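You operate a simulated robot arm through the tools that you are given. There is no shell and no other tool.

The job below is to be done with a simulated two-armed robot. You get a single attempt, and the scene is never put back.

TASK
Start the belt: red isolator on, mode knob to auto, reset, green start, black stop.
Fine: in that order; reset on the controller, start and stop on the cabinet; leave the isolator on, the knob at auto, the belt standing.

Only the result counts: the job must be done as asked and must still hold three seconds after the hand-in. Knocking over, shifting, dropping, spilling or breaking anything else fails it.

THE ROBOT
Two 7-joint arms with two-finger parallel grippers on one trunk, on a base that drives. Base frame: it is fixed to the floor where the robot stands at the start and does not move with it; the origin is under the middle of the robot, x ahead of it, y to its left, z up. Units: m, degrees, N and s.
The left shoulder is at the start at [0.11, 0.169, 1.482], the right one opposite. With the tool pointing down near the work surface each hand reaches from about 0.4 to 0.74 m from the robot's upright axis, wherever it stands, measured 20 degrees to its own side. Places, roughly: black stop button [0.6, -0.6, 0.9]; blue index button [0.9, -0.8, 1.3]; blue jog button [0.9, -0.7, 1.3]; blue reset button [0.9, -0.8, 1.3]; blue zero button [0.9, -0.8, 1.3]; display [1, -0.6, 1.4]; green start button [0.7, -0.5, 0.9]; index button at station one [2.2, -1.5, 0.8]; index button at station three [3.6, -1.9, 0.8]; jog button at station three [3.6, -1.9, 0.8]; mode knob [0.7, -0.3, 0.9]; red isolator [0.8, 0, 0.9]; reset button at station one [2.2, -1.5, 0.8]; start button at station one [2.1, -1.4, 0.8]; stop button at station one [2.1, -1.4, 0.8]. Payload 1.57 kg a hand.
The tool frame of a hand sits at the grasp point between the pads (the TCP): z along the fingers, y along the line on which they close. The tips reach 0.03 m beyond it. The gripper opens to 0.08 m. The fingers are 0.017 m wide and 0.012 m thick; the gripper's body (0.04 by 0.082 m) begins 0.08 m behind the TCP.
Orientation is told as [roll, pitch, yaw] about the base's x, y, z axes, in that order, counted from this pose: with the fingers straight down and closing along the base's y, the tool's x points along the base's -x, its y along +y and its z along -z.

THE INTERFACE
- The arms move only by the tool apply_moves. It takes "left_rows", "right_rows" or both (then of equal length, played together; a hand with none holds still); each is a list of rows, each an object (a shift or turn left out is 0, a gripper value left out holds the last) with "offset": the shift along the base's x, y, z in units of 500 mm (1.0 is 500 mm), a list of three; "turn": the turn, a rotation vector about the base's x, y, z in units of 180 degrees (1.0 is 180 degrees), a list of three; "claw": the closure, from 0 (fully open) to 1 (shut). In form: [{"offset": [dx, dy, dz], "turn": [rx, ry, rz], "claw": claw}, ...]. A call has 1 to 20 rows; each row is the pose to reach, as a shift and turn from the pose commanded when the call began. A call with a number of a shift or a turn outside -1 to 1 is refused whole. Each row takes 0.2 s and may step no farther than 0.05 m and 8.6 degrees from the row before; otherwise, or with a gripper value out of range, the whole call is refused. A pose out of reach is approached as far as the arm can. The call stops where the force on the tool passes 80 N (or 10 N more than at its start, if that is more) or the arm is blocked; 0.2 s more then pass. Each finger travels about 0.072 m/s and halts on what it meets, pressing with about 31 N; the grip force reading is that of the motor and also rises with nothing between the fingers. The clock runs only during rows and for 0.2 s after the last one: add rows that repeat a pose to give the fingers time. The reply holds the time, the measured pose of the TCP, the force on the tool along the base axes, the opening and the grip force, in the units named above and with some noise, with the torque about the TCP (base axes, N m) and any sound that the robot's microphone picked up.
- Cameras (640 x 400 px; columns grow to the right, rows downward): "scene" is now at [0.154, -0.0332, 1.67]; the picture's right is [-0.40, -0.92, 0.00], its down [-0.66, 0.29, -0.69] and it looks along [0.64, -0.28, -0.72] (base axes); focal length 288 px, centre (320, 200). "left" rides on the left gripper at [0.072, 0.007, -0.122] in its tool frame; the picture's right is [-0.09, 1.00, 0.00], its down [-0.84, -0.08, -0.54] and it looks along [-0.54, -0.05, 0.84] (tool axes); focal length 238 px, centre (320, 200). "right" rides on the right gripper at [0.072, -0.007, -0.122] in its tool frame; the picture's right is [0.09, 1.00, 0.00], its down [-0.84, 0.08, -0.54] and it looks along [-0.54, 0.05, 0.84] (tool axes); focal length 238 px, centre (320, 200). There is no depth. A picture from a camera that has moved, and an enlarged one, comes with that camera's place and axes in the base frame and with its lens.
- grab_frame(camera): a new picture of that camera. No time passes.
- lift_body(by): slides the trunk up (or, below 0, down) by that many m; the arms and the scene camera ride with it, the base frame stays. It gives what a move gives, with no picture.
- base_move(legs): drives the robot by 1 to 6 legs, each [ahead, left, turn to the left] in m, m and degrees, along the robot's own axes; the way and the turn of a leg run together, so that a leg with both is an arc; at most 1.5 m and 180 degrees a leg. The arms and the cameras ride along, it lands a little off, and it stops where it bumps. It gives what a move gives.
- head_to(pan, tilt): turns the head with the scene camera to pan (to the left, within 86 degrees either way) and tilt (down, from -29 to 69), counted from straight ahead of the robot. It gives what a move gives.
- enlarge(camera, box): a new picture of the part [left, top, right, bottom] of that camera's present view, enlarged. No time passes.
- hand_in(): hands the job in; it is judged then, once.

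Places have to be worked out from the pictures, the camera data and where the tool is seen. Open the grippers and draw the arms clear of the work before you hand the job in, unless the task says otherwise.

The tools are called after ">>>" as a command line: name --argument value ..., lists and objects as JSON in quotes. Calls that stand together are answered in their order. apply_moves: Moves the arms, as the interface text tells. Its arguments: {"type":"object","properties":{"left_rows":{"type":"array","items":{"type":"object","properties":{"offset":{"type":"array","items":{"type":"number"}},"turn":{"type":"array","items":{"type":"number"}},"claw":{"type":"number"}}}},"right_rows":{"type":"array","items":{"type":"object","properties":{"offset":{"type":"array","items":{"type":"number"}},"turn":{"type":"array","items":{"type":"number"}},"claw":{"type":"number"}}}}},"required":[]} The other tools are called the same way: lift_body (by) slides the trunk up or down; base_move (legs) drives the base; head_to (pan, tilt) turns the head that bears the scene camera; grab_frame (camera) takes a picture; enlarge (camera, box) takes an enlarged picture of a part of a camera's view; hand_in () hands the job in.

At the start:

```text
time: 0.0
left_ee_pos: [0.6755, -0.0583, 1.1497]
left_ee_rot: [-0.1, -0.1, 0.1]
left_contact_force: [-0.5, -0.2, -0.3]
left_ft_torque: [0.01, 0.02, 0.02]
left_gripper_width: 0.08
left_gripper_force: 0.0
right_ee_pos: [0.4812, -0.5028, 0.9995]
right_ee_rot: [0.0, 0.0, -0.1]
right_contact_force: [0.2, 0.1, 0.9]
right_ft_torque: [0.02, -0.05, 0.01]
right_gripper_width: 0.08
right_gripper_force: 0.0
trunk travel left (down, up): [-0.796, 0.094]
robot x, y, heading: [0.0009, 0.0005, -0.1]
head pan, tilt: [-23.4, 46.0]
```

scene: 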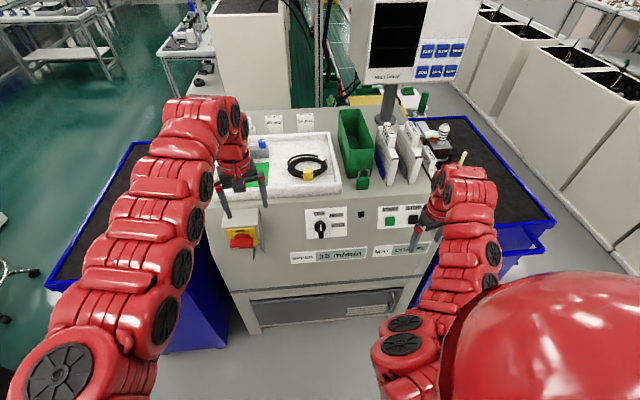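
right: 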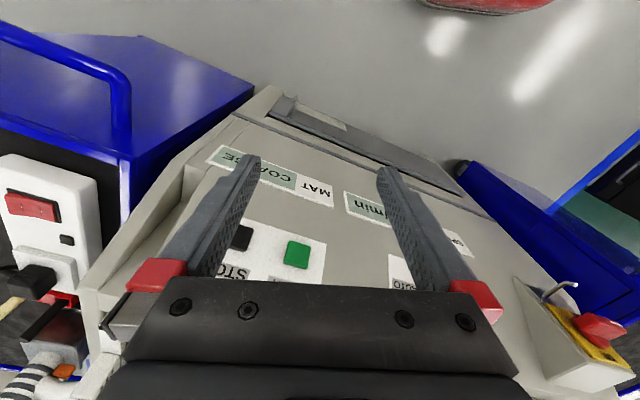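
left: 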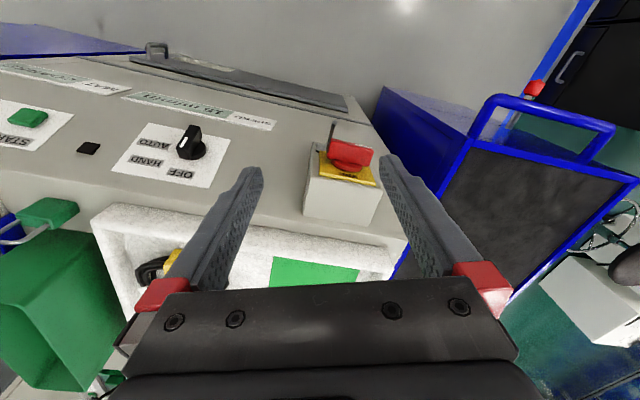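

The first pictures show the cabinet with the red isolator at left, knob in the middle, and start/stop at right; the controller is up behind. I'll look closer at each part before moving.

>>> enlarge --camera "scene" --box '[200, 190, 300, 260]'

>>> enlarge --camera "scene" --box '[290, 190, 440, 270]'

>>> enlarge --camera "scene" --box '[340, 0, 480, 90]'

>>> enlarge --camera "left" --box '[280, 100, 420, 230]'

>>> enlarge --camera "left" --box '[0, 60, 280, 200]'

>>> enlarge --camera "right" --box '[180, 130, 440, 300]'

```text
5.71 times, centred on (250, 225) of scene
camera zoom: at [0.154, -0.0332, 1.67], right [-0.4, -0.92, 0.0], down [-0.66, 0.29, -0.69], along [0.64, -0.28, -0.72], focal length 1646 px, centre (720, 57)
```

zoom: 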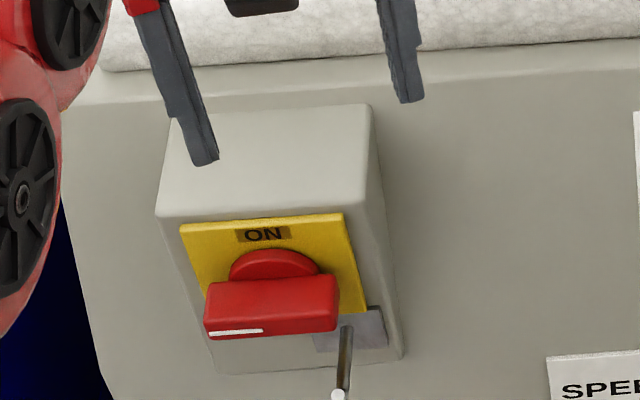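

```text
4.27 times, centred on (365, 230) of scene
camera zoom: at [0.154, -0.0332, 1.67], right [-0.4, -0.92, 0.0], down [-0.66, 0.29, -0.69], along [0.64, -0.28, -0.72], focal length 1229 px, centre (128, 72)
```

zoom: 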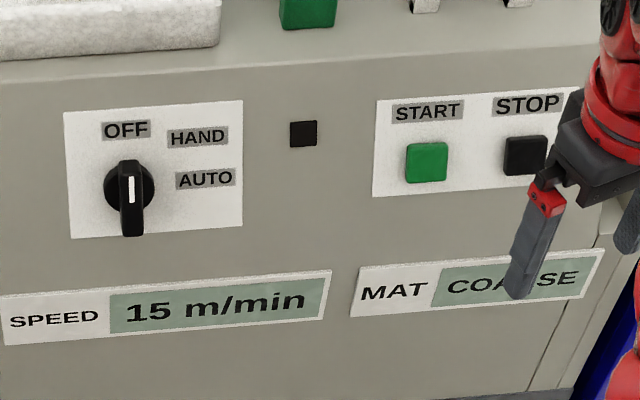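

```text
4.44 times, centred on (410, 45) of scene
camera zoom: at [0.154, -0.0332, 1.67], right [-0.4, -0.92, 0.0], down [-0.66, 0.29, -0.69], along [0.64, -0.28, -0.72], focal length 1280 px, centre (-80, 889)
```

zoom: 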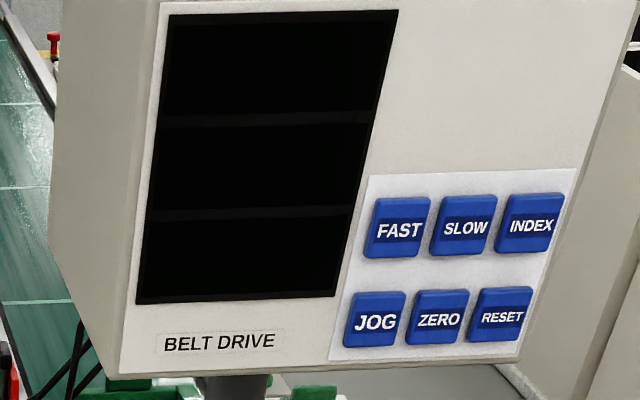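

```text
3.08 times, centred on (350, 165) of left
camera zoom: at [0.6029, -0.0519, 1.2721], right [0.09, 1.0, 0.0], down [0.84, -0.08, 0.54], along [0.54, -0.05, -0.84], focal length 733 px, centre (228, 308)
```

zoom: 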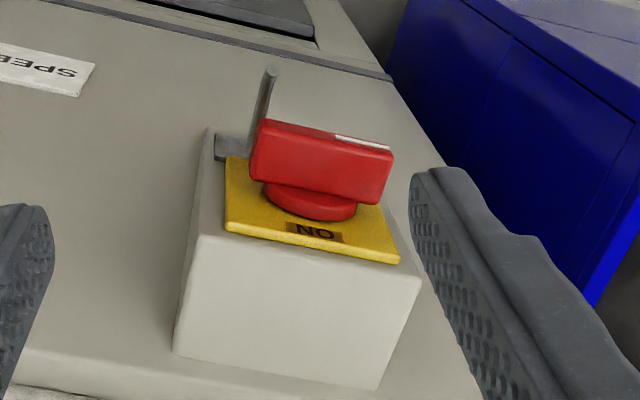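

```text
2.29 times, centred on (140, 130) of left
camera zoom: at [0.6029, -0.0519, 1.2721], right [0.09, 1.0, 0.0], down [0.84, -0.08, 0.54], along [0.54, -0.05, -0.84], focal length 545 px, centre (731, 360)
```

zoom: 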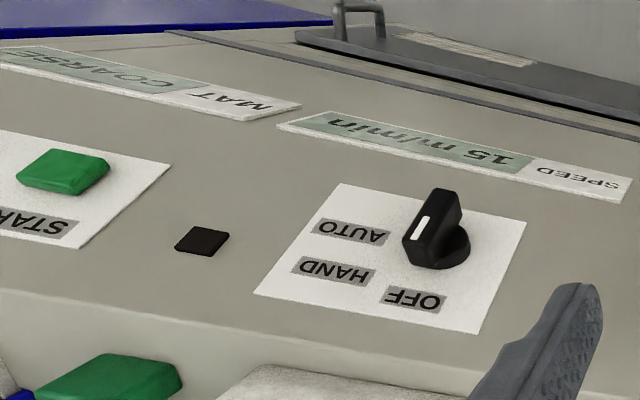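

```text
2.35 times, centred on (310, 215) of right
camera zoom: at [0.4095, -0.5113, 1.1216], right [-0.09, 1.0, 0.0], down [0.84, 0.08, 0.54], along [0.54, 0.05, -0.84], focal length 561 px, centre (344, 165)
```

zoom: 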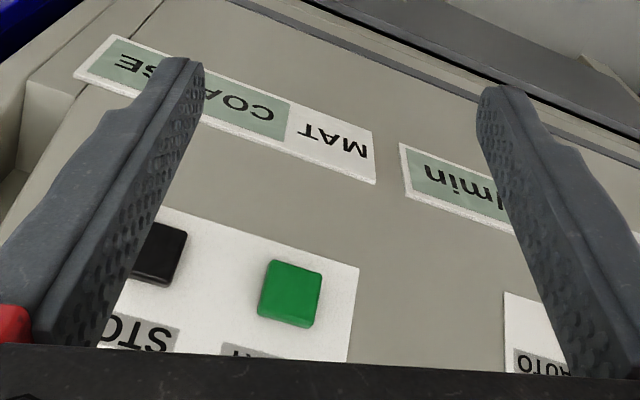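

The isolator handle lies horizontal with its mark at the left, ON is at the top, and a rod sticks out at the lower right. I'll enlarge more pictures of the rod and the controller.

>>> enlarge --camera "right" --box '[500, 260, 640, 390]'

>>> enlarge --camera "scene" --box '[220, 225, 270, 260]'

>>> enlarge --camera "left" --box '[310, 110, 390, 190]'

>>> enlarge --camera "scene" --box '[320, 70, 480, 200]'

```text
3.08 times, centred on (570, 325) of right
camera zoom: at [0.4095, -0.5113, 1.1216], right [-0.09, 1.0, 0.0], down [0.84, 0.08, 0.54], along [0.54, 0.05, -0.84], focal length 733 px, centre (-449, -185)
```

zoom: 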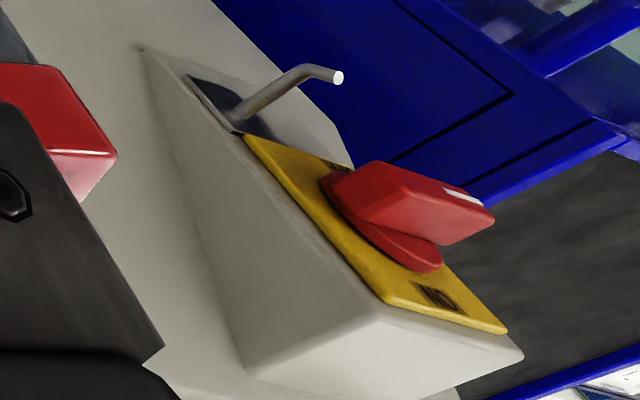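

```text
11.43 times, centred on (245, 242) of scene
camera zoom: at [0.154, -0.0332, 1.67], right [-0.4, -0.92, 0.0], down [-0.66, 0.29, -0.69], along [0.64, -0.28, -0.72], focal length 3292 px, centre (1177, -286)
```

zoom: 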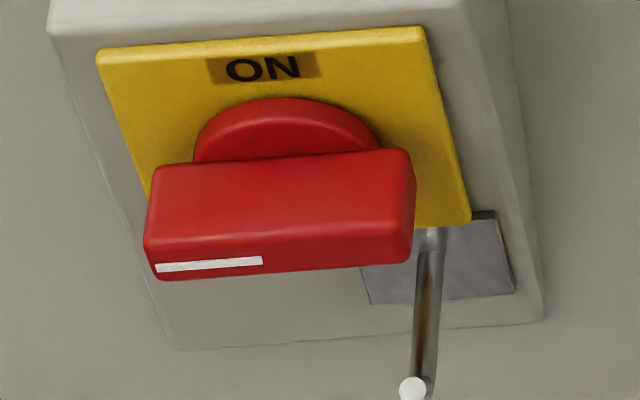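

```text
5.00 times, centred on (350, 150) of left
camera zoom: at [0.6029, -0.0519, 1.2721], right [0.09, 1.0, 0.0], down [0.84, -0.08, 0.54], along [0.54, -0.05, -0.84], focal length 1192 px, centre (170, 450)
```

zoom: 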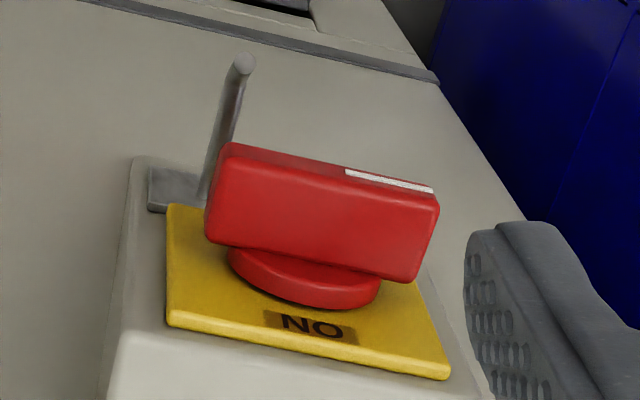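

```text
3.08 times, centred on (400, 135) of scene
camera zoom: at [0.154, -0.0332, 1.67], right [-0.4, -0.92, 0.0], down [-0.66, 0.29, -0.69], along [0.64, -0.28, -0.72], focal length 886 px, centre (74, 400)
```

zoom: 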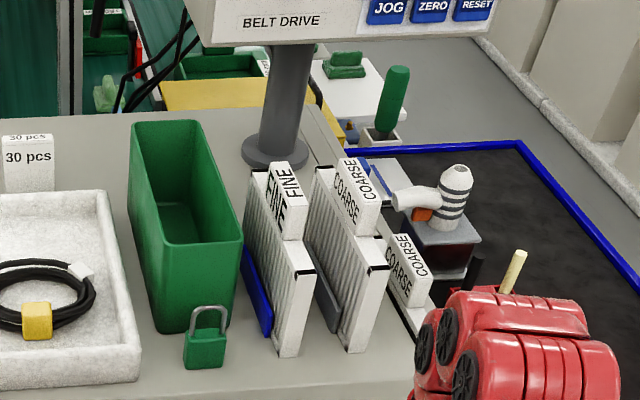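

From two views I judge the panel to face the robot at a heading of about -18 degrees, with the isolator plate centre near (0.77, -0.03, 0.92), the knob near (0.73, -0.285, 0.885) and start near (0.65, -0.52, 0.89). The rod is a bent hook outside the handle's sweep. I'll pitch the left hand forward, square to the panel, while still above the cabinet.

>>> apply_moves --left_rows '[{"offset": [-0.01, 0, 0.01], "turn": [-0.00714, -0.04505, -0.00714]}, {"offset": [-0.02, 0.005, 0.02], "turn": [-0.01427, -0.09009, -0.01427]}, {"offset": [-0.03, 0.01, 0.03], "turn": [-0.02141, -0.13514, -0.02141]}, {"offset": [-0.04, 0.015, 0.04], "turn": [-0.02855, -0.18018, -0.02855]}, {"offset": [-0.05, 0.02, 0.05], "turn": [-0.03568, -0.22523, -0.03568]}, {"offset": [-0.06, 0.025, 0.06], "turn": [-0.04282, -0.27027, -0.04282]}, {"offset": [-0.07, 0.03, 0.07], "turn": [-0.04995, -0.31532, -0.04995]}, {"offset": [-0.08, 0.035, 0.08], "turn": [-0.05709, -0.36036, -0.05709]}, {"offset": [-0.09, 0.04, 0.09], "turn": [-0.06423, -0.40541, -0.06423]}, {"offset": [-0.1, 0.045, 0.1], "turn": [-0.07136, -0.45045, -0.07136]}, {"offset": [-0.11, 0.05, 0.1], "turn": [-0.0785, -0.4955, -0.0785]}, {"offset": [-0.11, 0.05, 0.1], "turn": [-0.0785, -0.4955, -0.0785]}]'

```text
time: 2.6
left_ee_pos: [0.6207, -0.0325, 1.2003]
left_ee_rot: [167.4, -89.9, 174.6]
left_contact_force: [-0.1, -0.6, -0.3]
left_ft_torque: [0.02, 0.0, -0.02]
left_gripper_width: 0.08
left_gripper_force: 0.0
right_ee_pos: [0.4816, -0.5045, 1.0002]
right_ee_rot: [0.1, 0.0, -0.1]
right_contact_force: [0.8, -0.4, -0.3]
right_ft_torque: [-0.02, -0.01, 0.03]
right_gripper_width: 0.0801
right_gripper_force: 0.2
trunk travel left (down, up): [-0.796, 0.094]
robot x, y, heading: [0.0006, -0.0012, 0.2]
head pan, tilt: [-23.4, 46.0]
```

The hand now points forward as commanded. Next I'll roll it by -90 degrees about the approach axis so the fingers close vertically on the handle, while moving to the isolator's approach line.

>>> apply_moves --left_rows '[{"offset": [-0.0082, 0.0122, 0], "turn": [-0.04323, 0.01405, 0]}, {"offset": [-0.0164, 0.0244, 0], "turn": [-0.08645, 0.02809, 0]}, {"offset": [-0.0245, 0.0365, 0], "turn": [-0.12968, 0.04214, 0]}, {"offset": [-0.0327, 0.0487, 0], "turn": [-0.17291, 0.05618, 0]}, {"offset": [-0.0409, 0.0609, 0], "turn": [-0.21614, 0.07023, 0]}, {"offset": [-0.0491, 0.0731, 0], "turn": [-0.25936, 0.08427, 0]}, {"offset": [-0.0573, 0.0853, 0], "turn": [-0.30259, 0.09832, 0]}, {"offset": [-0.0655, 0.0975, 0], "turn": [-0.34582, 0.11236, 0]}, {"offset": [-0.0736, 0.1096, 0], "turn": [-0.38905, 0.12641, 0]}, {"offset": [-0.0818, 0.1218, 0], "turn": [-0.43227, 0.14045, 0]}, {"offset": [-0.09, 0.134, 0], "turn": [-0.4755, 0.1545, 0]}, {"offset": [-0.09, 0.134, 0], "turn": [-0.4755, 0.1545, 0]}]'

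```text
time: 5.2
left_ee_pos: [0.5886, 0.0228, 1.1838]
left_ee_rot: [-89.9, -2.8, 72.0]
left_contact_force: [1.0, 0.2, 0.7]
left_ft_torque: [0.02, -0.02, -0.01]
left_gripper_width: 0.0802
left_gripper_force: 0.0
left hand out of reach, approached as far as the arm can: row 7, 8, 9, 10, 11, 12
right_ee_pos: [0.4814, -0.5043, 1.0006]
right_ee_rot: [0.0, 0.0, 0.1]
right_contact_force: [-0.8, 0.1, -0.3]
right_ft_torque: [0.0, 0.02, 0.01]
right_gripper_width: 0.0797
right_gripper_force: 0.0
trunk travel left (down, up): [-0.796, 0.094]
robot x, y, heading: [0.0039, 0.0004, -0.2]
head pan, tilt: [-23.4, 46.0]
```

The last rows hit a reach limit at this height (about 15 mm and 3 degrees short). I'll check the picture before descending.

>>> grab_frame --camera "scene"

>>> grab_frame --camera "left"

```text
taken
camera scene: at [0.1546, -0.0339, 1.6699], right [-0.4, -0.92, 0.0], down [-0.66, 0.29, -0.69], along [0.64, -0.28, -0.72], focal length 288 px, centre (320, 200)
```

scene: 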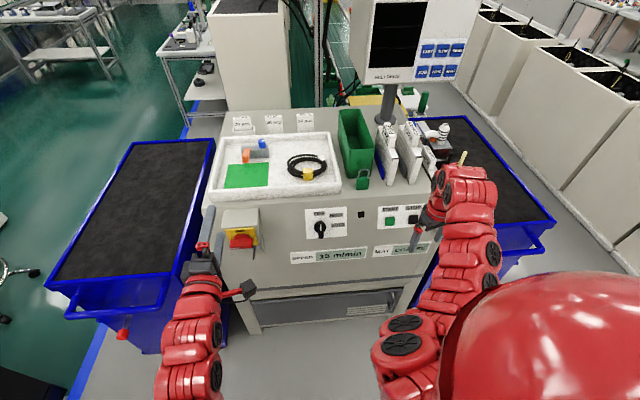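

```text
taken
camera left: at [0.4504, -0.0081, 1.1743], right [0.04, 0.13, -0.99], down [-0.26, 0.96, 0.12], along [0.97, 0.25, 0.07], focal length 238 px, centre (320, 200)
```

left: 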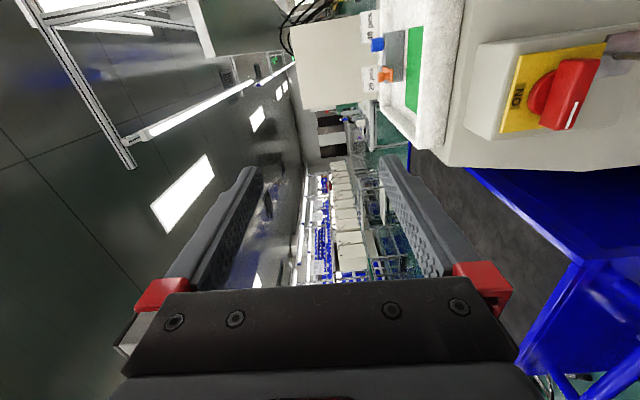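

The hand is beside the panel with the handle visible at lower right of its view. I'll descend about 0.25 m in front of the panel, well clear of the handle.

>>> apply_moves --left_rows '[{"offset": [0, 0, -0.09]}, {"offset": [0, 0, -0.18]}, {"offset": [0, 0, -0.27]}, {"offset": [0, 0, -0.36]}, {"offset": [0, 0, -0.45]}, {"offset": [0, 0, -0.5]}, {"offset": [0, 0, -0.5]}]'

>>> grab_frame --camera "left"

>>> grab_frame --camera "scene"

```text
time: 6.8
left_ee_pos: [0.5864, 0.0211, 0.9342]
left_ee_rot: [-90.1, 0.1, 71.9]
left_contact_force: [0.1, -0.4, -0.1]
left_ft_torque: [-0.01, 0.01, 0.0]
left_gripper_width: 0.0796
left_gripper_force: 0.1
right_ee_pos: [0.4808, -0.5045, 1.0005]
right_ee_rot: [0.0, -0.1, 0.1]
right_contact_force: [-0.1, 0.3, 0.9]
right_ft_torque: [0.0, 0.02, 0.0]
right_gripper_width: 0.0801
right_gripper_force: 0.0
trunk travel left (down, up): [-0.796, 0.094]
robot x, y, heading: [-0.0038, -0.002, 0.0]
head pan, tilt: [-23.4, 46.0]
```

```text
taken
camera left: at [0.4472, -0.01, 0.9278], right [0.03, 0.09, -1.0], down [-0.26, 0.96, 0.08], along [0.97, 0.25, 0.05], focal length 238 px, centre (320, 200)
```

left: 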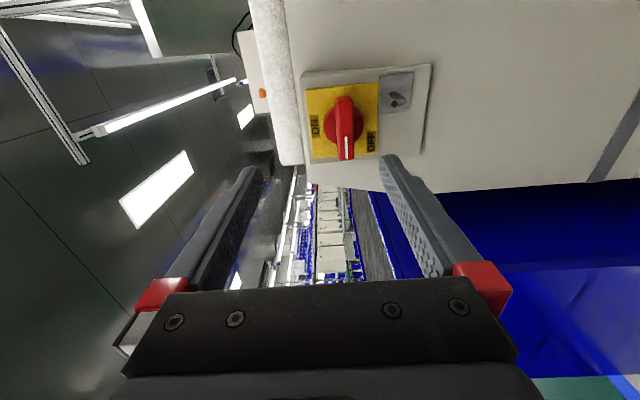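

```text
taken
camera scene: at [0.1537, -0.0332, 1.6701], right [-0.4, -0.92, 0.0], down [-0.66, 0.29, -0.69], along [0.64, -0.28, -0.72], focal length 288 px, centre (320, 200)
```

scene: 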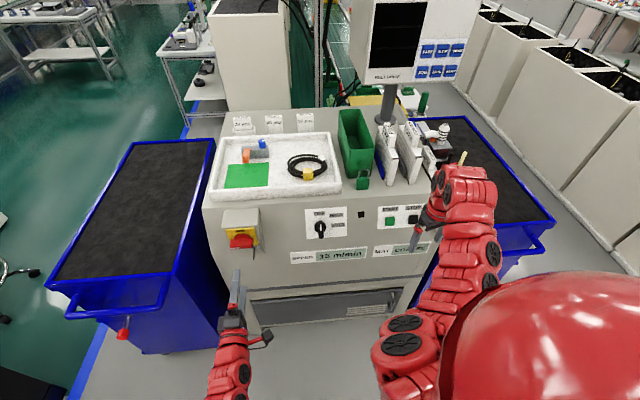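

Now the hand camera sees the isolator nearly frontally; I'll enlarge it to read the labels and take its place.

>>> enlarge --camera "left" --box '[290, 55, 450, 175]'

>>> enlarge --camera "scene" --box '[215, 205, 275, 250]'

```text
3.33 times, centred on (370, 115) of left
camera zoom: at [0.4472, -0.01, 0.9278], right [0.03, 0.09, -1.0], down [-0.26, 0.96, 0.08], along [0.97, 0.25, 0.05], focal length 794 px, centre (153, 483)
```

zoom: 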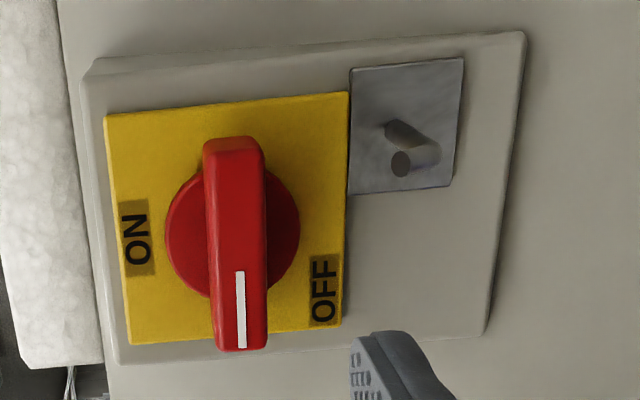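

```text
8.89 times, centred on (245, 228) of scene
camera zoom: at [0.1537, -0.0332, 1.6701], right [-0.4, -0.92, 0.0], down [-0.66, 0.29, -0.69], along [0.64, -0.28, -0.72], focal length 2560 px, centre (987, -44)
```

zoom: 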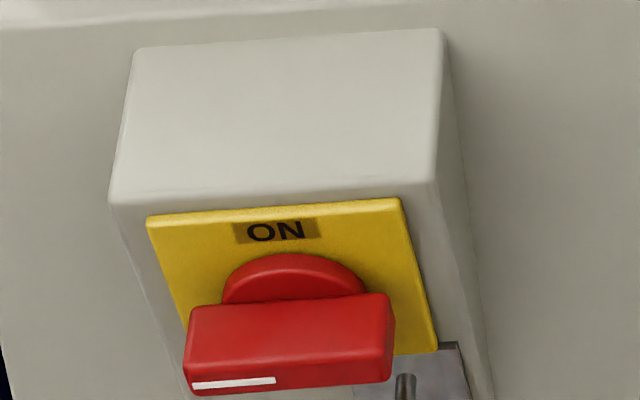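

Triangulating, the handle's front centre is at about (0.741, -0.017, 0.905), the bar 20 mm thick and standing about 36 mm off the plate; the hook's tip lies lower right. I'll narrow the fingers to about 50 mm and line up on the axis, half way in, then check.

>>> apply_moves --left_rows '[{"offset": [0.012, 0.008, -0.029], "claw": 0.36}, {"offset": [0.024, 0.016, -0.058], "claw": 0.36}, {"offset": [0.0621, 0.0036, -0.058], "claw": 0.36}, {"offset": [0.1001, -0.0087, -0.058], "claw": 0.36}, {"offset": [0.1382, -0.0211, -0.058], "claw": 0.36}, {"offset": [0.1382, -0.0211, -0.058], "claw": 0.36}]'

>>> grab_frame --camera "left"

>>> enlarge --camera "scene" --box '[200, 205, 280, 265]'

```text
time: 8.2
left_ee_pos: [0.6574, 0.0116, 0.9052]
left_ee_rot: [-90.0, 0.0, 72.0]
left_contact_force: [-0.2, -0.5, -0.2]
left_ft_torque: [0.03, -0.03, -0.01]
left_gripper_width: 0.0512
left_gripper_force: 0.0
right_ee_pos: [0.481, -0.5034, 1.0006]
right_ee_rot: [0.0, 0.0, 0.0]
right_contact_force: [-0.7, -0.2, -0.3]
right_ft_torque: [0.0, 0.0, -0.04]
right_gripper_width: 0.0799
right_gripper_force: 0.1
trunk travel left (down, up): [-0.796, 0.094]
robot x, y, heading: [0.0009, 0.0029, 0.0]
head pan, tilt: [-23.4, 46.0]
```

```text
taken
camera left: at [0.5188, -0.0184, 0.8989], right [0.03, 0.09, -1.0], down [-0.26, 0.96, 0.08], along [0.97, 0.25, 0.05], focal length 238 px, centre (320, 200)
```

left: 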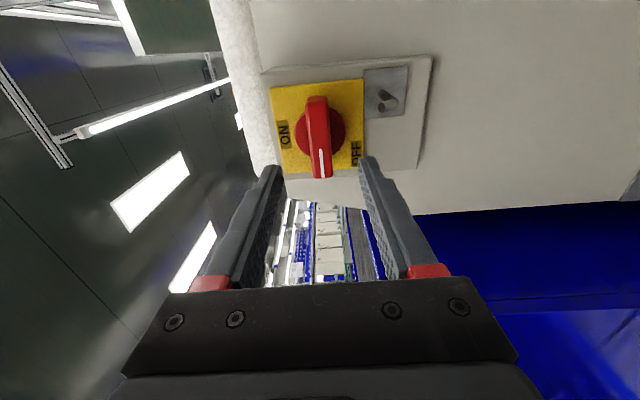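

```text
6.67 times, centred on (240, 235) of scene
camera zoom: at [0.1536, -0.033, 1.6701], right [-0.4, -0.92, 0.0], down [-0.66, 0.29, -0.69], along [0.64, -0.28, -0.72], focal length 1920 px, centre (853, -33)
```

zoom: 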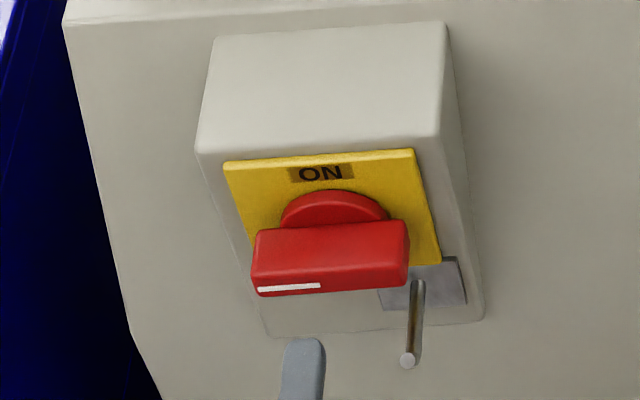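

The fingers straddle the handle's centre line and the view confirms z ≈ 0.906. I'll advance 76 mm along the axis, so the tips pass about 18 mm beyond the handle's face.

>>> apply_moves --left_rows '[{"offset": [0.0361, -0.0125, 0]}, {"offset": [0.0722, -0.0249, 0]}, {"offset": [0.1083, -0.0374, 0]}, {"offset": [0.1264, -0.0436, 0]}, {"offset": [0.1444, -0.0498, 0]}, {"offset": [0.1444, -0.0498, 0]}]'

>>> grab_frame --camera "left"

>>> enlarge --camera "scene" --box '[200, 205, 280, 265]'

```text
time: 9.6
left_ee_pos: [0.7317, -0.0128, 0.9056]
left_ee_rot: [-90.1, 0.0, 72.0]
left_contact_force: [0.1, -0.3, 0.8]
left_ft_torque: [0.0, -0.02, -0.03]
left_gripper_width: 0.0511
left_gripper_force: 0.1
right_ee_pos: [0.4815, -0.5033, 0.9995]
right_ee_rot: [0.1, -0.1, 0.1]
right_contact_force: [-0.6, 0.0, 0.0]
right_ft_torque: [0.01, -0.01, -0.02]
right_gripper_width: 0.0802
right_gripper_force: 0.1
trunk travel left (down, up): [-0.796, 0.094]
robot x, y, heading: [-0.0029, -0.0004, -0.2]
head pan, tilt: [-23.4, 46.0]
```

```text
taken
camera left: at [0.5931, -0.0438, 0.8987], right [0.03, 0.09, -1.0], down [-0.26, 0.96, 0.08], along [0.97, 0.25, 0.05], focal length 238 px, centre (320, 200)
```

left: 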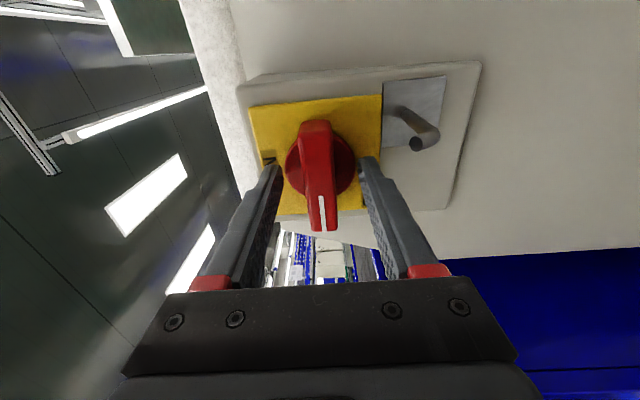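

```text
6.67 times, centred on (240, 235) of scene
camera zoom: at [0.1538, -0.0331, 1.67], right [-0.4, -0.92, 0.0], down [-0.66, 0.29, -0.69], along [0.64, -0.28, -0.72], focal length 1920 px, centre (853, -33)
```

zoom: 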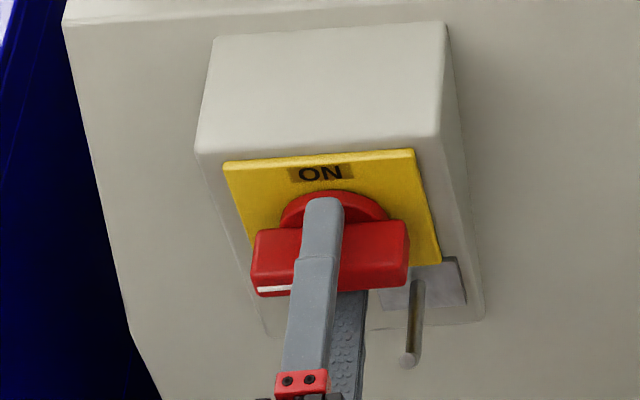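

The fingers sit above and below the bar, centred. I'll close the gripper on it.

>>> apply_moves --left_rows '[{"claw": 0.6}, {"claw": 0.8}, {"claw": 0.9}, {"claw": 0.9}]'

```text
time: 10.6
left_ee_pos: [0.7318, -0.0131, 0.9055]
left_ee_rot: [-90.0, 0.1, 72.1]
left_contact_force: [1.4, -1.1, 1.0]
left_ft_torque: [0.02, 0.06, 0.14]
left_gripper_width: 0.0199
left_gripper_force: 33.6
right_ee_pos: [0.4809, -0.504, 0.9985]
right_ee_rot: [0.1, 0.0, 0.0]
right_contact_force: [-0.7, -0.1, -0.1]
right_ft_torque: [-0.04, 0.02, 0.0]
right_gripper_width: 0.0801
right_gripper_force: 0.1
trunk travel left (down, up): [-0.796, 0.094]
robot x, y, heading: [-0.0029, -0.0021, -0.1]
head pan, tilt: [-23.4, 46.0]
```

The bar is gripped (19.9 mm, 34 N). I'll turn it 90 degrees clockwise about the axis toward ON.

>>> apply_moves --left_rows '[{"turn": [0.0396, -0.0129, 0]}, {"turn": [0.0793, -0.0258, 0]}, {"turn": [0.1189, -0.0386, 0]}, {"turn": [0.1585, -0.0515, 0]}, {"turn": [0.1981, -0.0644, 0]}, {"turn": [0.2378, -0.0773, 0]}, {"turn": [0.2774, -0.0901, 0]}, {"turn": [0.317, -0.103, 0]}, {"turn": [0.3566, -0.1159, 0]}, {"turn": [0.3963, -0.1288, 0]}, {"turn": [0.4359, -0.1416, 0]}, {"turn": [0.4755, -0.1545, 0]}, {"turn": [0.4755, -0.1545, 0]}]'

>>> enlarge --camera "scene" --box '[200, 205, 280, 265]'

>>> grab_frame --camera "left"

```text
time: 13.4
left_ee_pos: [0.7341, -0.009, 0.9014]
left_ee_rot: [-7.2, -89.6, -10.5]
left_contact_force: [11.2, 11.3, -13.5]
left_ft_torque: [0.15, 0.66, 0.09]
left_gripper_width: 0.02
left_gripper_force: 33.5
right_ee_pos: [0.4823, -0.5024, 0.9993]
right_ee_rot: [-0.1, 0.1, 0.0]
right_contact_force: [0.2, 1.0, 0.0]
right_ft_torque: [0.0, -0.02, 0.01]
right_gripper_width: 0.0801
right_gripper_force: 0.1
trunk travel left (down, up): [-0.796, 0.094]
robot x, y, heading: [0.0014, -0.0014, -0.0]
head pan, tilt: [-23.4, 46.0]
```

```text
6.67 times, centred on (240, 235) of scene
camera zoom: at [0.1582, -0.031, 1.6696], right [-0.4, -0.92, 0.0], down [-0.66, 0.28, -0.69], along [0.64, -0.28, -0.72], focal length 1920 px, centre (853, -33)
```

zoom: 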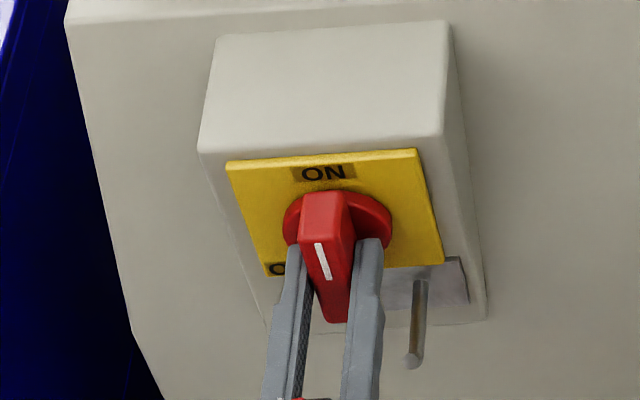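

```text
taken
camera left: at [0.6178, 0.0334, 0.8314], right [0.31, 0.95, 0.09], down [-0.54, 0.09, 0.84], along [0.79, -0.31, 0.54], focal length 238 px, centre (320, 200)
```

left: 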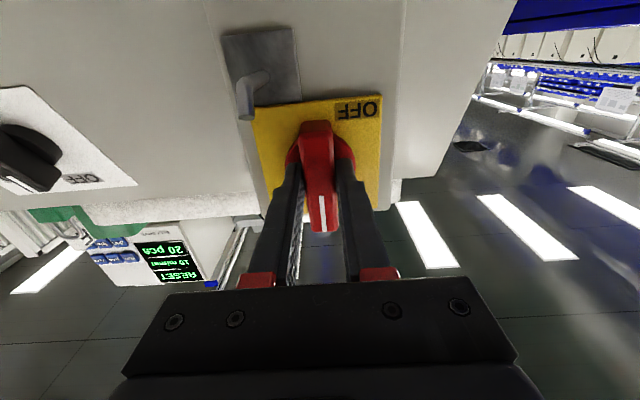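

The handle's mark now points to ON and the controller display has lit up. I'll open the fingers and back straight out.

>>> apply_moves --left_rows '[{"claw": 0.6}, {"claw": 0.4}, {"claw": 0.36}, {"claw": 0.36}, {"offset": [-0.0571, 0.0185, 0], "claw": 0.36}, {"offset": [-0.1141, 0.0371, 0], "claw": 0.36}, {"offset": [-0.1712, 0.0556, 0], "claw": 0.36}, {"offset": [-0.2282, 0.0742, 0], "claw": 0.36}, {"offset": [-0.2282, 0.0742, 0], "claw": 0.36}]'

>>> grab_frame --camera "left"

>>> grab_frame --camera "scene"

```text
time: 15.4
left_ee_pos: [0.6162, 0.0241, 0.9053]
left_ee_rot: [6.7, -90.0, -24.7]
left_contact_force: [1.1, 0.1, -0.1]
left_ft_torque: [-0.01, -0.02, -0.01]
left_gripper_width: 0.051
left_gripper_force: 0.1
right_ee_pos: [0.481, -0.5034, 0.9993]
right_ee_rot: [0.0, 0.0, 0.1]
right_contact_force: [0.0, -0.5, -0.3]
right_ft_torque: [0.02, -0.03, 0.0]
right_gripper_width: 0.0803
right_gripper_force: 0.1
trunk travel left (down, up): [-0.796, 0.094]
robot x, y, heading: [0.0051, 0.0023, 0.0]
head pan, tilt: [-23.4, 46.0]
```

```text
taken
camera left: at [0.5027, 0.068, 0.8341], right [0.31, 0.95, 0.09], down [-0.54, 0.09, 0.84], along [0.78, -0.31, 0.54], focal length 238 px, centre (320, 200)
```

left: 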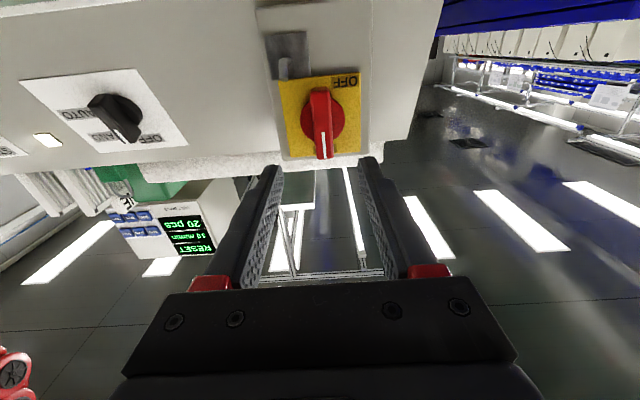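

```text
taken
camera scene: at [0.1549, -0.0336, 1.6699], right [-0.4, -0.92, 0.0], down [-0.66, 0.29, -0.69], along [0.64, -0.28, -0.72], focal length 288 px, centre (320, 200)
```

scene: 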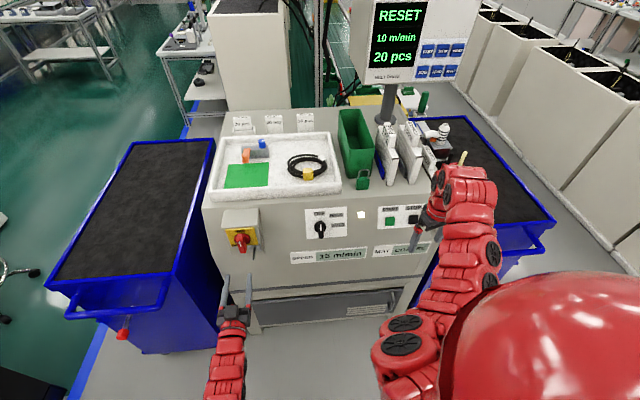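

The isolator stays at ON and the lamp next to the knob lit white. Now the knob: I'll enlarge it in both views to fix its place.

>>> enlarge --camera "left" --box '[10, 60, 200, 180]'

>>> enlarge --camera "scene" --box '[295, 195, 365, 250]'

```text
3.33 times, centred on (105, 120) of left
camera zoom: at [0.5027, 0.068, 0.8341], right [0.31, 0.95, 0.09], down [-0.54, 0.09, 0.84], along [0.78, -0.31, 0.54], focal length 794 px, centre (1037, 467)
```

zoom: 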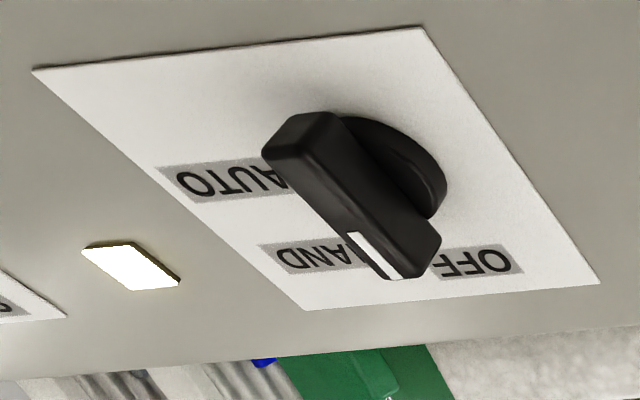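

```text
7.27 times, centred on (330, 222) of scene
camera zoom: at [0.1549, -0.0336, 1.6699], right [-0.4, -0.92, 0.0], down [-0.66, 0.29, -0.69], along [0.64, -0.28, -0.72], focal length 2095 px, centre (247, 36)
```

zoom: 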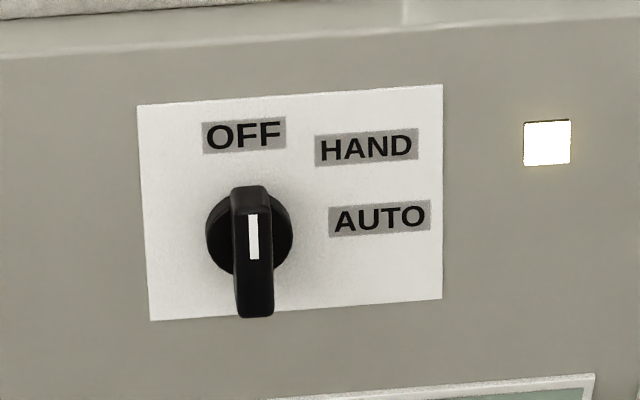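

The knob panel turns out to lean back about 21 degrees; the knob's front centre is near (0.705, -0.277, 0.899) with a bar about 19 mm wide pointing at OFF, and AUTO is 90 degrees clockwise. I'll move the left hand in front of it, pitched to the panel's normal and with the fingers closing horizontally.

>>> apply_moves --left_rows '[{"offset": [0, -0.08, 0.01], "turn": [0.0062, 0.0189, 0], "claw": 0.36}, {"offset": [0, -0.16, 0.02], "turn": [0.0123, 0.0379, 0], "claw": 0.36}, {"offset": [0, -0.24, 0.03], "turn": [0.0185, 0.0568, 0], "claw": 0.36}, {"offset": [0, -0.32, 0.04], "turn": [0.0246, 0.0757, 0], "claw": 0.36}, {"offset": [0, -0.4, 0.05], "turn": [0.0308, 0.0947, 0], "claw": 0.36}, {"offset": [0, -0.48, 0.06], "turn": [0.0369, 0.1136, 0], "claw": 0.36}, {"offset": [0.001, -0.545, 0.061], "turn": [0.0369, 0.1136, 0], "claw": 0.36}, {"offset": [0.001, -0.545, 0.061], "turn": [0.0369, 0.1136, 0], "claw": 0.36}]'

>>> grab_frame --camera "left"

>>> grab_frame --camera "scene"

```text
time: 17.2
left_ee_pos: [0.6166, -0.248, 0.9373]
left_ee_rot: [0.0, -68.6, -18.1]
left_contact_force: [-0.2, 1.2, 0.5]
left_ft_torque: [-0.03, 0.0, 0.01]
left_gripper_width: 0.0513
left_gripper_force: 0.0
right_ee_pos: [0.48, -0.5032, 0.9999]
right_ee_rot: [0.0, -0.1, 0.0]
right_contact_force: [0.9, 0.3, 0.2]
right_ft_torque: [-0.03, 0.01, -0.02]
right_gripper_width: 0.08
right_gripper_force: 0.1
trunk travel left (down, up): [-0.796, 0.094]
robot x, y, heading: [0.0005, 0.0003, 0.2]
head pan, tilt: [-23.4, 46.0]
```

```text
taken
camera left: at [0.4852, -0.1985, 0.9147], right [0.34, 0.94, 0.09], down [-0.21, -0.01, 0.98], along [0.92, -0.35, 0.2], focal length 238 px, centre (320, 200)
```

left: 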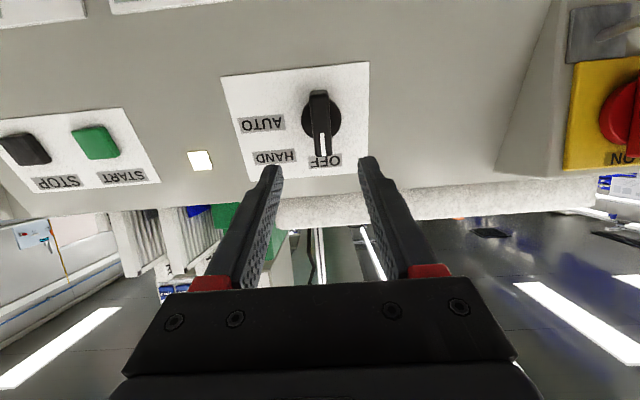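

```text
taken
camera scene: at [0.1523, -0.0333, 1.6702], right [-0.4, -0.92, 0.0], down [-0.66, 0.29, -0.7], along [0.64, -0.28, -0.72], focal length 288 px, centre (320, 200)
```

scene: 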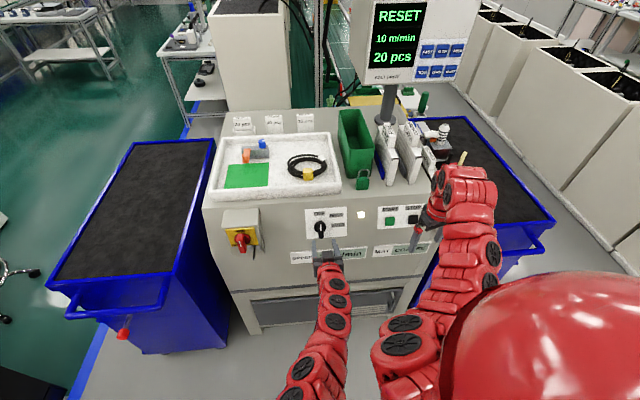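

The knob is straight ahead and nearly frontal. I'll enlarge to refine its centre, and also take start and stop from this view.

>>> enlarge --camera "left" --box '[210, 50, 390, 190]'

>>> enlarge --camera "scene" --box '[295, 195, 365, 250]'

>>> enlarge --camera "left" --box '[0, 90, 180, 210]'

>>> enlarge --camera "scene" --box '[370, 190, 440, 250]'

```text
2.86 times, centred on (300, 120) of left
camera zoom: at [0.4852, -0.1985, 0.9147], right [0.34, 0.94, 0.09], down [-0.21, -0.01, 0.98], along [0.92, -0.35, 0.2], focal length 681 px, centre (377, 429)
```

zoom: 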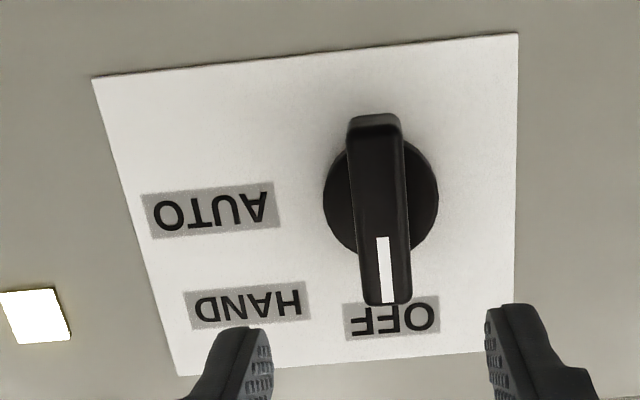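

```text
7.27 times, centred on (330, 222) of scene
camera zoom: at [0.1523, -0.0333, 1.6702], right [-0.4, -0.92, 0.0], down [-0.66, 0.29, -0.7], along [0.64, -0.28, -0.72], focal length 2095 px, centre (247, 36)
```

zoom: 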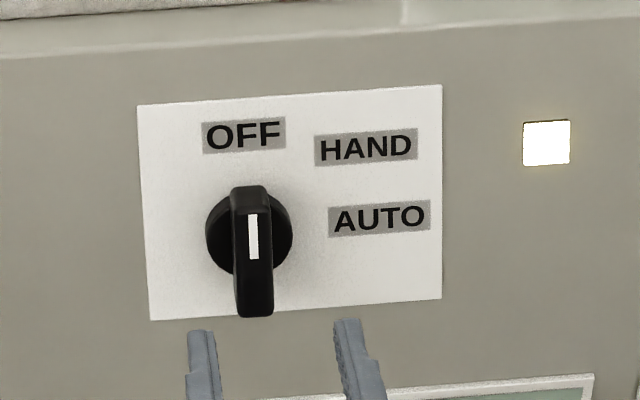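

```text
3.33 times, centred on (90, 150) of left
camera zoom: at [0.4852, -0.1985, 0.9147], right [0.34, 0.94, 0.09], down [-0.21, -0.01, 0.98], along [0.92, -0.35, 0.2], focal length 794 px, centre (1087, 367)
```

zoom: 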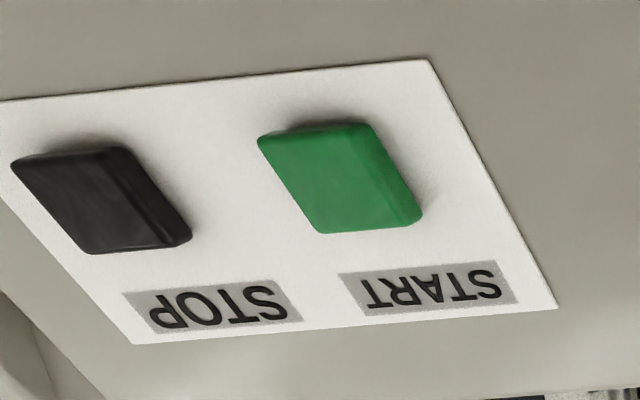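

```text
6.67 times, centred on (405, 220) of scene
camera zoom: at [0.1523, -0.0333, 1.6702], right [-0.4, -0.92, 0.0], down [-0.66, 0.29, -0.7], along [0.64, -0.28, -0.72], focal length 1920 px, centre (-247, 67)
```

zoom: 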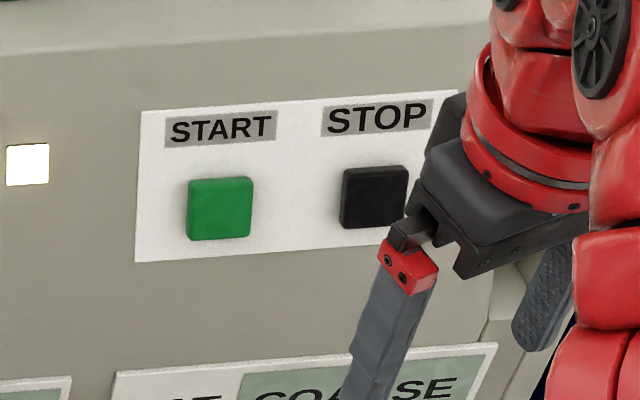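

The knob's front centre refines to about (0.707, -0.277, 0.891). Before gripping I'll test at this standoff that the wrist can roll the full 90 degrees about the knob axis, then return.

>>> apply_moves --left_rows '[{"turn": [0.0402, -0.0131, -0.0167]}, {"turn": [0.0804, -0.0261, -0.0333]}, {"turn": [0.1207, -0.0392, -0.05]}, {"turn": [0.1609, -0.0523, -0.0667]}, {"turn": [0.2011, -0.0654, -0.0833]}, {"turn": [0.2413, -0.0784, -0.1]}, {"turn": [0.2815, -0.0915, -0.1166]}, {"turn": [0.3217, -0.1046, -0.1333]}, {"turn": [0.362, -0.1177, -0.15]}, {"turn": [0.4022, -0.1307, -0.1666]}, {"turn": [0.4424, -0.1438, -0.1833]}, {"turn": [0.4424, -0.1438, -0.1833]}]'

```text
time: 19.8
left_ee_pos: [0.6172, -0.2472, 0.9367]
left_ee_rot: [68.5, 0.0, -108.0]
left_contact_force: [0.7, -1.0, 0.5]
left_ft_torque: [0.01, 0.01, -0.02]
left_gripper_width: 0.0512
left_gripper_force: 0.1
right_ee_pos: [0.48, -0.5029, 0.9999]
right_ee_rot: [0.0, -0.1, 0.0]
right_contact_force: [-0.1, 0.4, -0.2]
right_ft_torque: [-0.01, 0.01, 0.01]
right_gripper_width: 0.0797
right_gripper_force: 0.1
trunk travel left (down, up): [-0.796, 0.094]
robot x, y, heading: [0.0004, 0.0016, 0.0]
head pan, tilt: [-23.4, 46.0]
```

The full roll is reachable. I'll roll back and then advance in a second step.

>>> apply_moves --left_rows '[{"turn": [-0.0402, 0.0131, 0.0167]}, {"turn": [-0.0804, 0.0261, 0.0333]}, {"turn": [-0.1207, 0.0392, 0.05]}, {"turn": [-0.1609, 0.0523, 0.0667]}, {"turn": [-0.2011, 0.0654, 0.0833]}, {"turn": [-0.2413, 0.0784, 0.1]}, {"turn": [-0.2815, 0.0915, 0.1166]}, {"turn": [-0.3217, 0.1046, 0.1333]}, {"turn": [-0.362, 0.1177, 0.15]}, {"turn": [-0.4022, 0.1307, 0.1666]}, {"turn": [-0.4424, 0.1438, 0.1833]}, {"turn": [-0.4424, 0.1438, 0.1833]}]'

>>> apply_moves --left_rows '[{"offset": [0, 0, -0.02]}, {"offset": [0.05, -0.016, -0.045]}, {"offset": [0.09, -0.029, -0.06]}, {"offset": [0.125, -0.04, -0.07]}, {"offset": [0.1596, -0.0512, -0.0838]}, {"offset": [0.1596, -0.0512, -0.0838]}]'

>>> grab_frame --camera "left"

>>> enlarge --camera "scene" --box '[295, 195, 365, 250]'

```text
time: 22.4
left_ee_pos: [0.6163, -0.247, 0.9356]
left_ee_rot: [-0.2, -68.4, -17.7]
left_contact_force: [-0.3, 0.6, 0.4]
left_ft_torque: [0.0, 0.02, -0.01]
left_gripper_width: 0.0509
left_gripper_force: 0.1
right_ee_pos: [0.4809, -0.5023, 1.0003]
right_ee_rot: [0.0, 0.0, 0.0]
right_contact_force: [-0.6, 0.9, 0.2]
right_ft_torque: [-0.02, 0.01, 0.01]
right_gripper_width: 0.0799
right_gripper_force: 0.1
trunk travel left (down, up): [-0.796, 0.094]
robot x, y, heading: [-0.0023, 0.0011, -0.3]
head pan, tilt: [-23.4, 46.0]
```

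```text
time: 23.8
left_ee_pos: [0.6774, -0.2664, 0.9064]
left_ee_rot: [-0.1, -68.4, -17.8]
left_contact_force: [-0.4, 0.8, -0.2]
left_ft_torque: [-0.02, 0.03, -0.05]
left_gripper_width: 0.0513
left_gripper_force: 0.0
left hand out of reach, approached as far as the arm can: row 4, 5, 6
right_ee_pos: [0.4822, -0.5038, 0.9993]
right_ee_rot: [0.0, 0.0, 0.0]
right_contact_force: [-0.2, -0.5, -0.4]
right_ft_torque: [0.01, 0.02, 0.01]
right_gripper_width: 0.0801
right_gripper_force: 0.1
trunk travel left (down, up): [-0.796, 0.094]
robot x, y, heading: [-0.003, 0.0001, -0.0]
head pan, tilt: [-23.4, 46.0]
```

```text
taken
camera left: at [0.5454, -0.2171, 0.8843], right [0.34, 0.94, 0.08], down [-0.21, -0.01, 0.98], along [0.92, -0.35, 0.19], focal length 238 px, centre (320, 200)
```

left: 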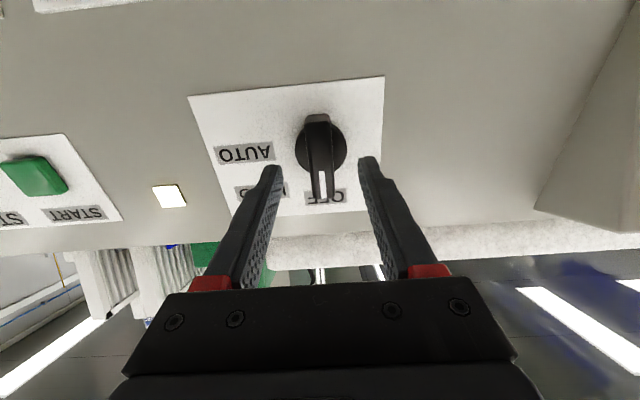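

```text
7.27 times, centred on (330, 222) of scene
camera zoom: at [0.155, -0.0332, 1.6699], right [-0.4, -0.92, 0.0], down [-0.66, 0.29, -0.69], along [0.64, -0.28, -0.72], focal length 2095 px, centre (247, 36)
```

zoom: 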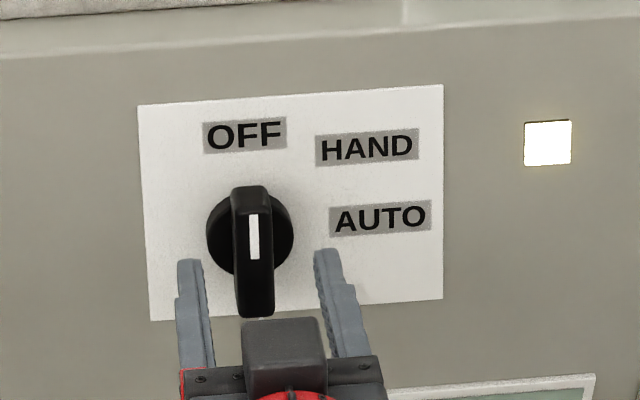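

The arm is fully stretched about 25 mm short, since the shoulder is high. I'll back the hand off, then lower the trunk 0.2 m to bring the shoulder closer.

>>> apply_moves --left_rows '[{"offset": [-0.06, 0.019, 0.024]}, {"offset": [-0.12, 0.038, 0.049]}, {"offset": [-0.177, 0.057, 0.073]}, {"offset": [-0.177, 0.057, 0.073]}]'

>>> lift_body --by -0.2

>>> grab_frame --camera "scene"

>>> grab_frame --camera "left"

```text
time: 24.8
left_ee_pos: [0.5881, -0.2367, 0.9423]
left_ee_rot: [-0.1, -68.6, -17.8]
left_contact_force: [-0.4, 0.9, 0.9]
left_ft_torque: [0.01, -0.01, 0.03]
left_gripper_width: 0.0511
left_gripper_force: 0.0
right_ee_pos: [0.4806, -0.5047, 1.0001]
right_ee_rot: [0.1, -0.2, 0.0]
right_contact_force: [0.3, 0.2, -0.2]
right_ft_torque: [0.03, -0.01, -0.04]
right_gripper_width: 0.08
right_gripper_force: 0.0
trunk travel left (down, up): [-0.796, 0.094]
robot x, y, heading: [0.0046, -0.0024, -0.2]
head pan, tilt: [-23.4, 46.0]
```

```text
time: 27.0
left_ee_pos: [0.5875, -0.2346, 0.7418]
left_ee_rot: [0.1, -68.5, -18.0]
left_contact_force: [0.3, 0.5, 0.6]
left_ft_torque: [-0.02, 0.02, 0.01]
left_gripper_width: 0.0513
left_gripper_force: 0.0
right_ee_pos: [0.481, -0.5031, 0.8002]
right_ee_rot: [0.0, -0.1, 0.1]
right_contact_force: [0.4, 0.4, -0.3]
right_ft_torque: [-0.03, -0.02, 0.03]
right_gripper_width: 0.08
right_gripper_force: 0.0
trunk travel left (down, up): [-0.596, 0.294]
robot x, y, heading: [-0.0015, 0.0032, 0.3]
head pan, tilt: [-23.4, 46.0]
```

```text
taken
camera scene: at [0.1537, -0.0332, 1.4701], right [-0.4, -0.92, 0.0], down [-0.66, 0.29, -0.69], along [0.64, -0.28, -0.72], focal length 288 px, centre (320, 200)
```

scene: 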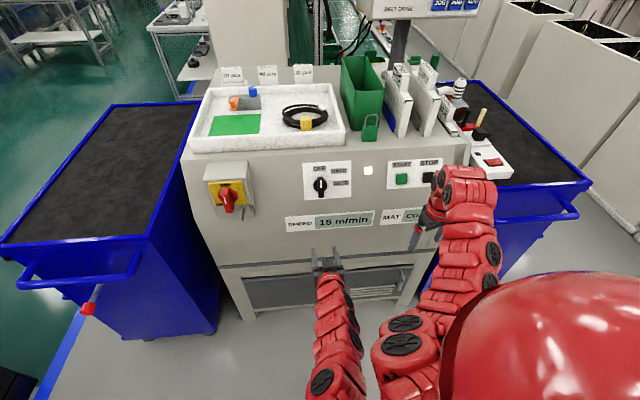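

```text
taken
camera left: at [0.4559, -0.1867, 0.72], right [0.34, 0.94, 0.09], down [-0.21, -0.01, 0.98], along [0.92, -0.35, 0.19], focal length 238 px, centre (320, 200)
```

left: 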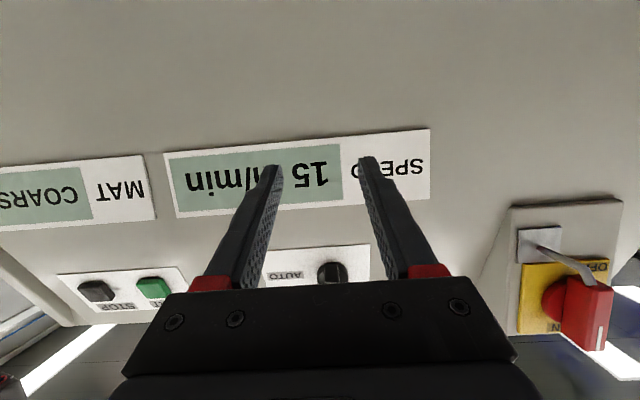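

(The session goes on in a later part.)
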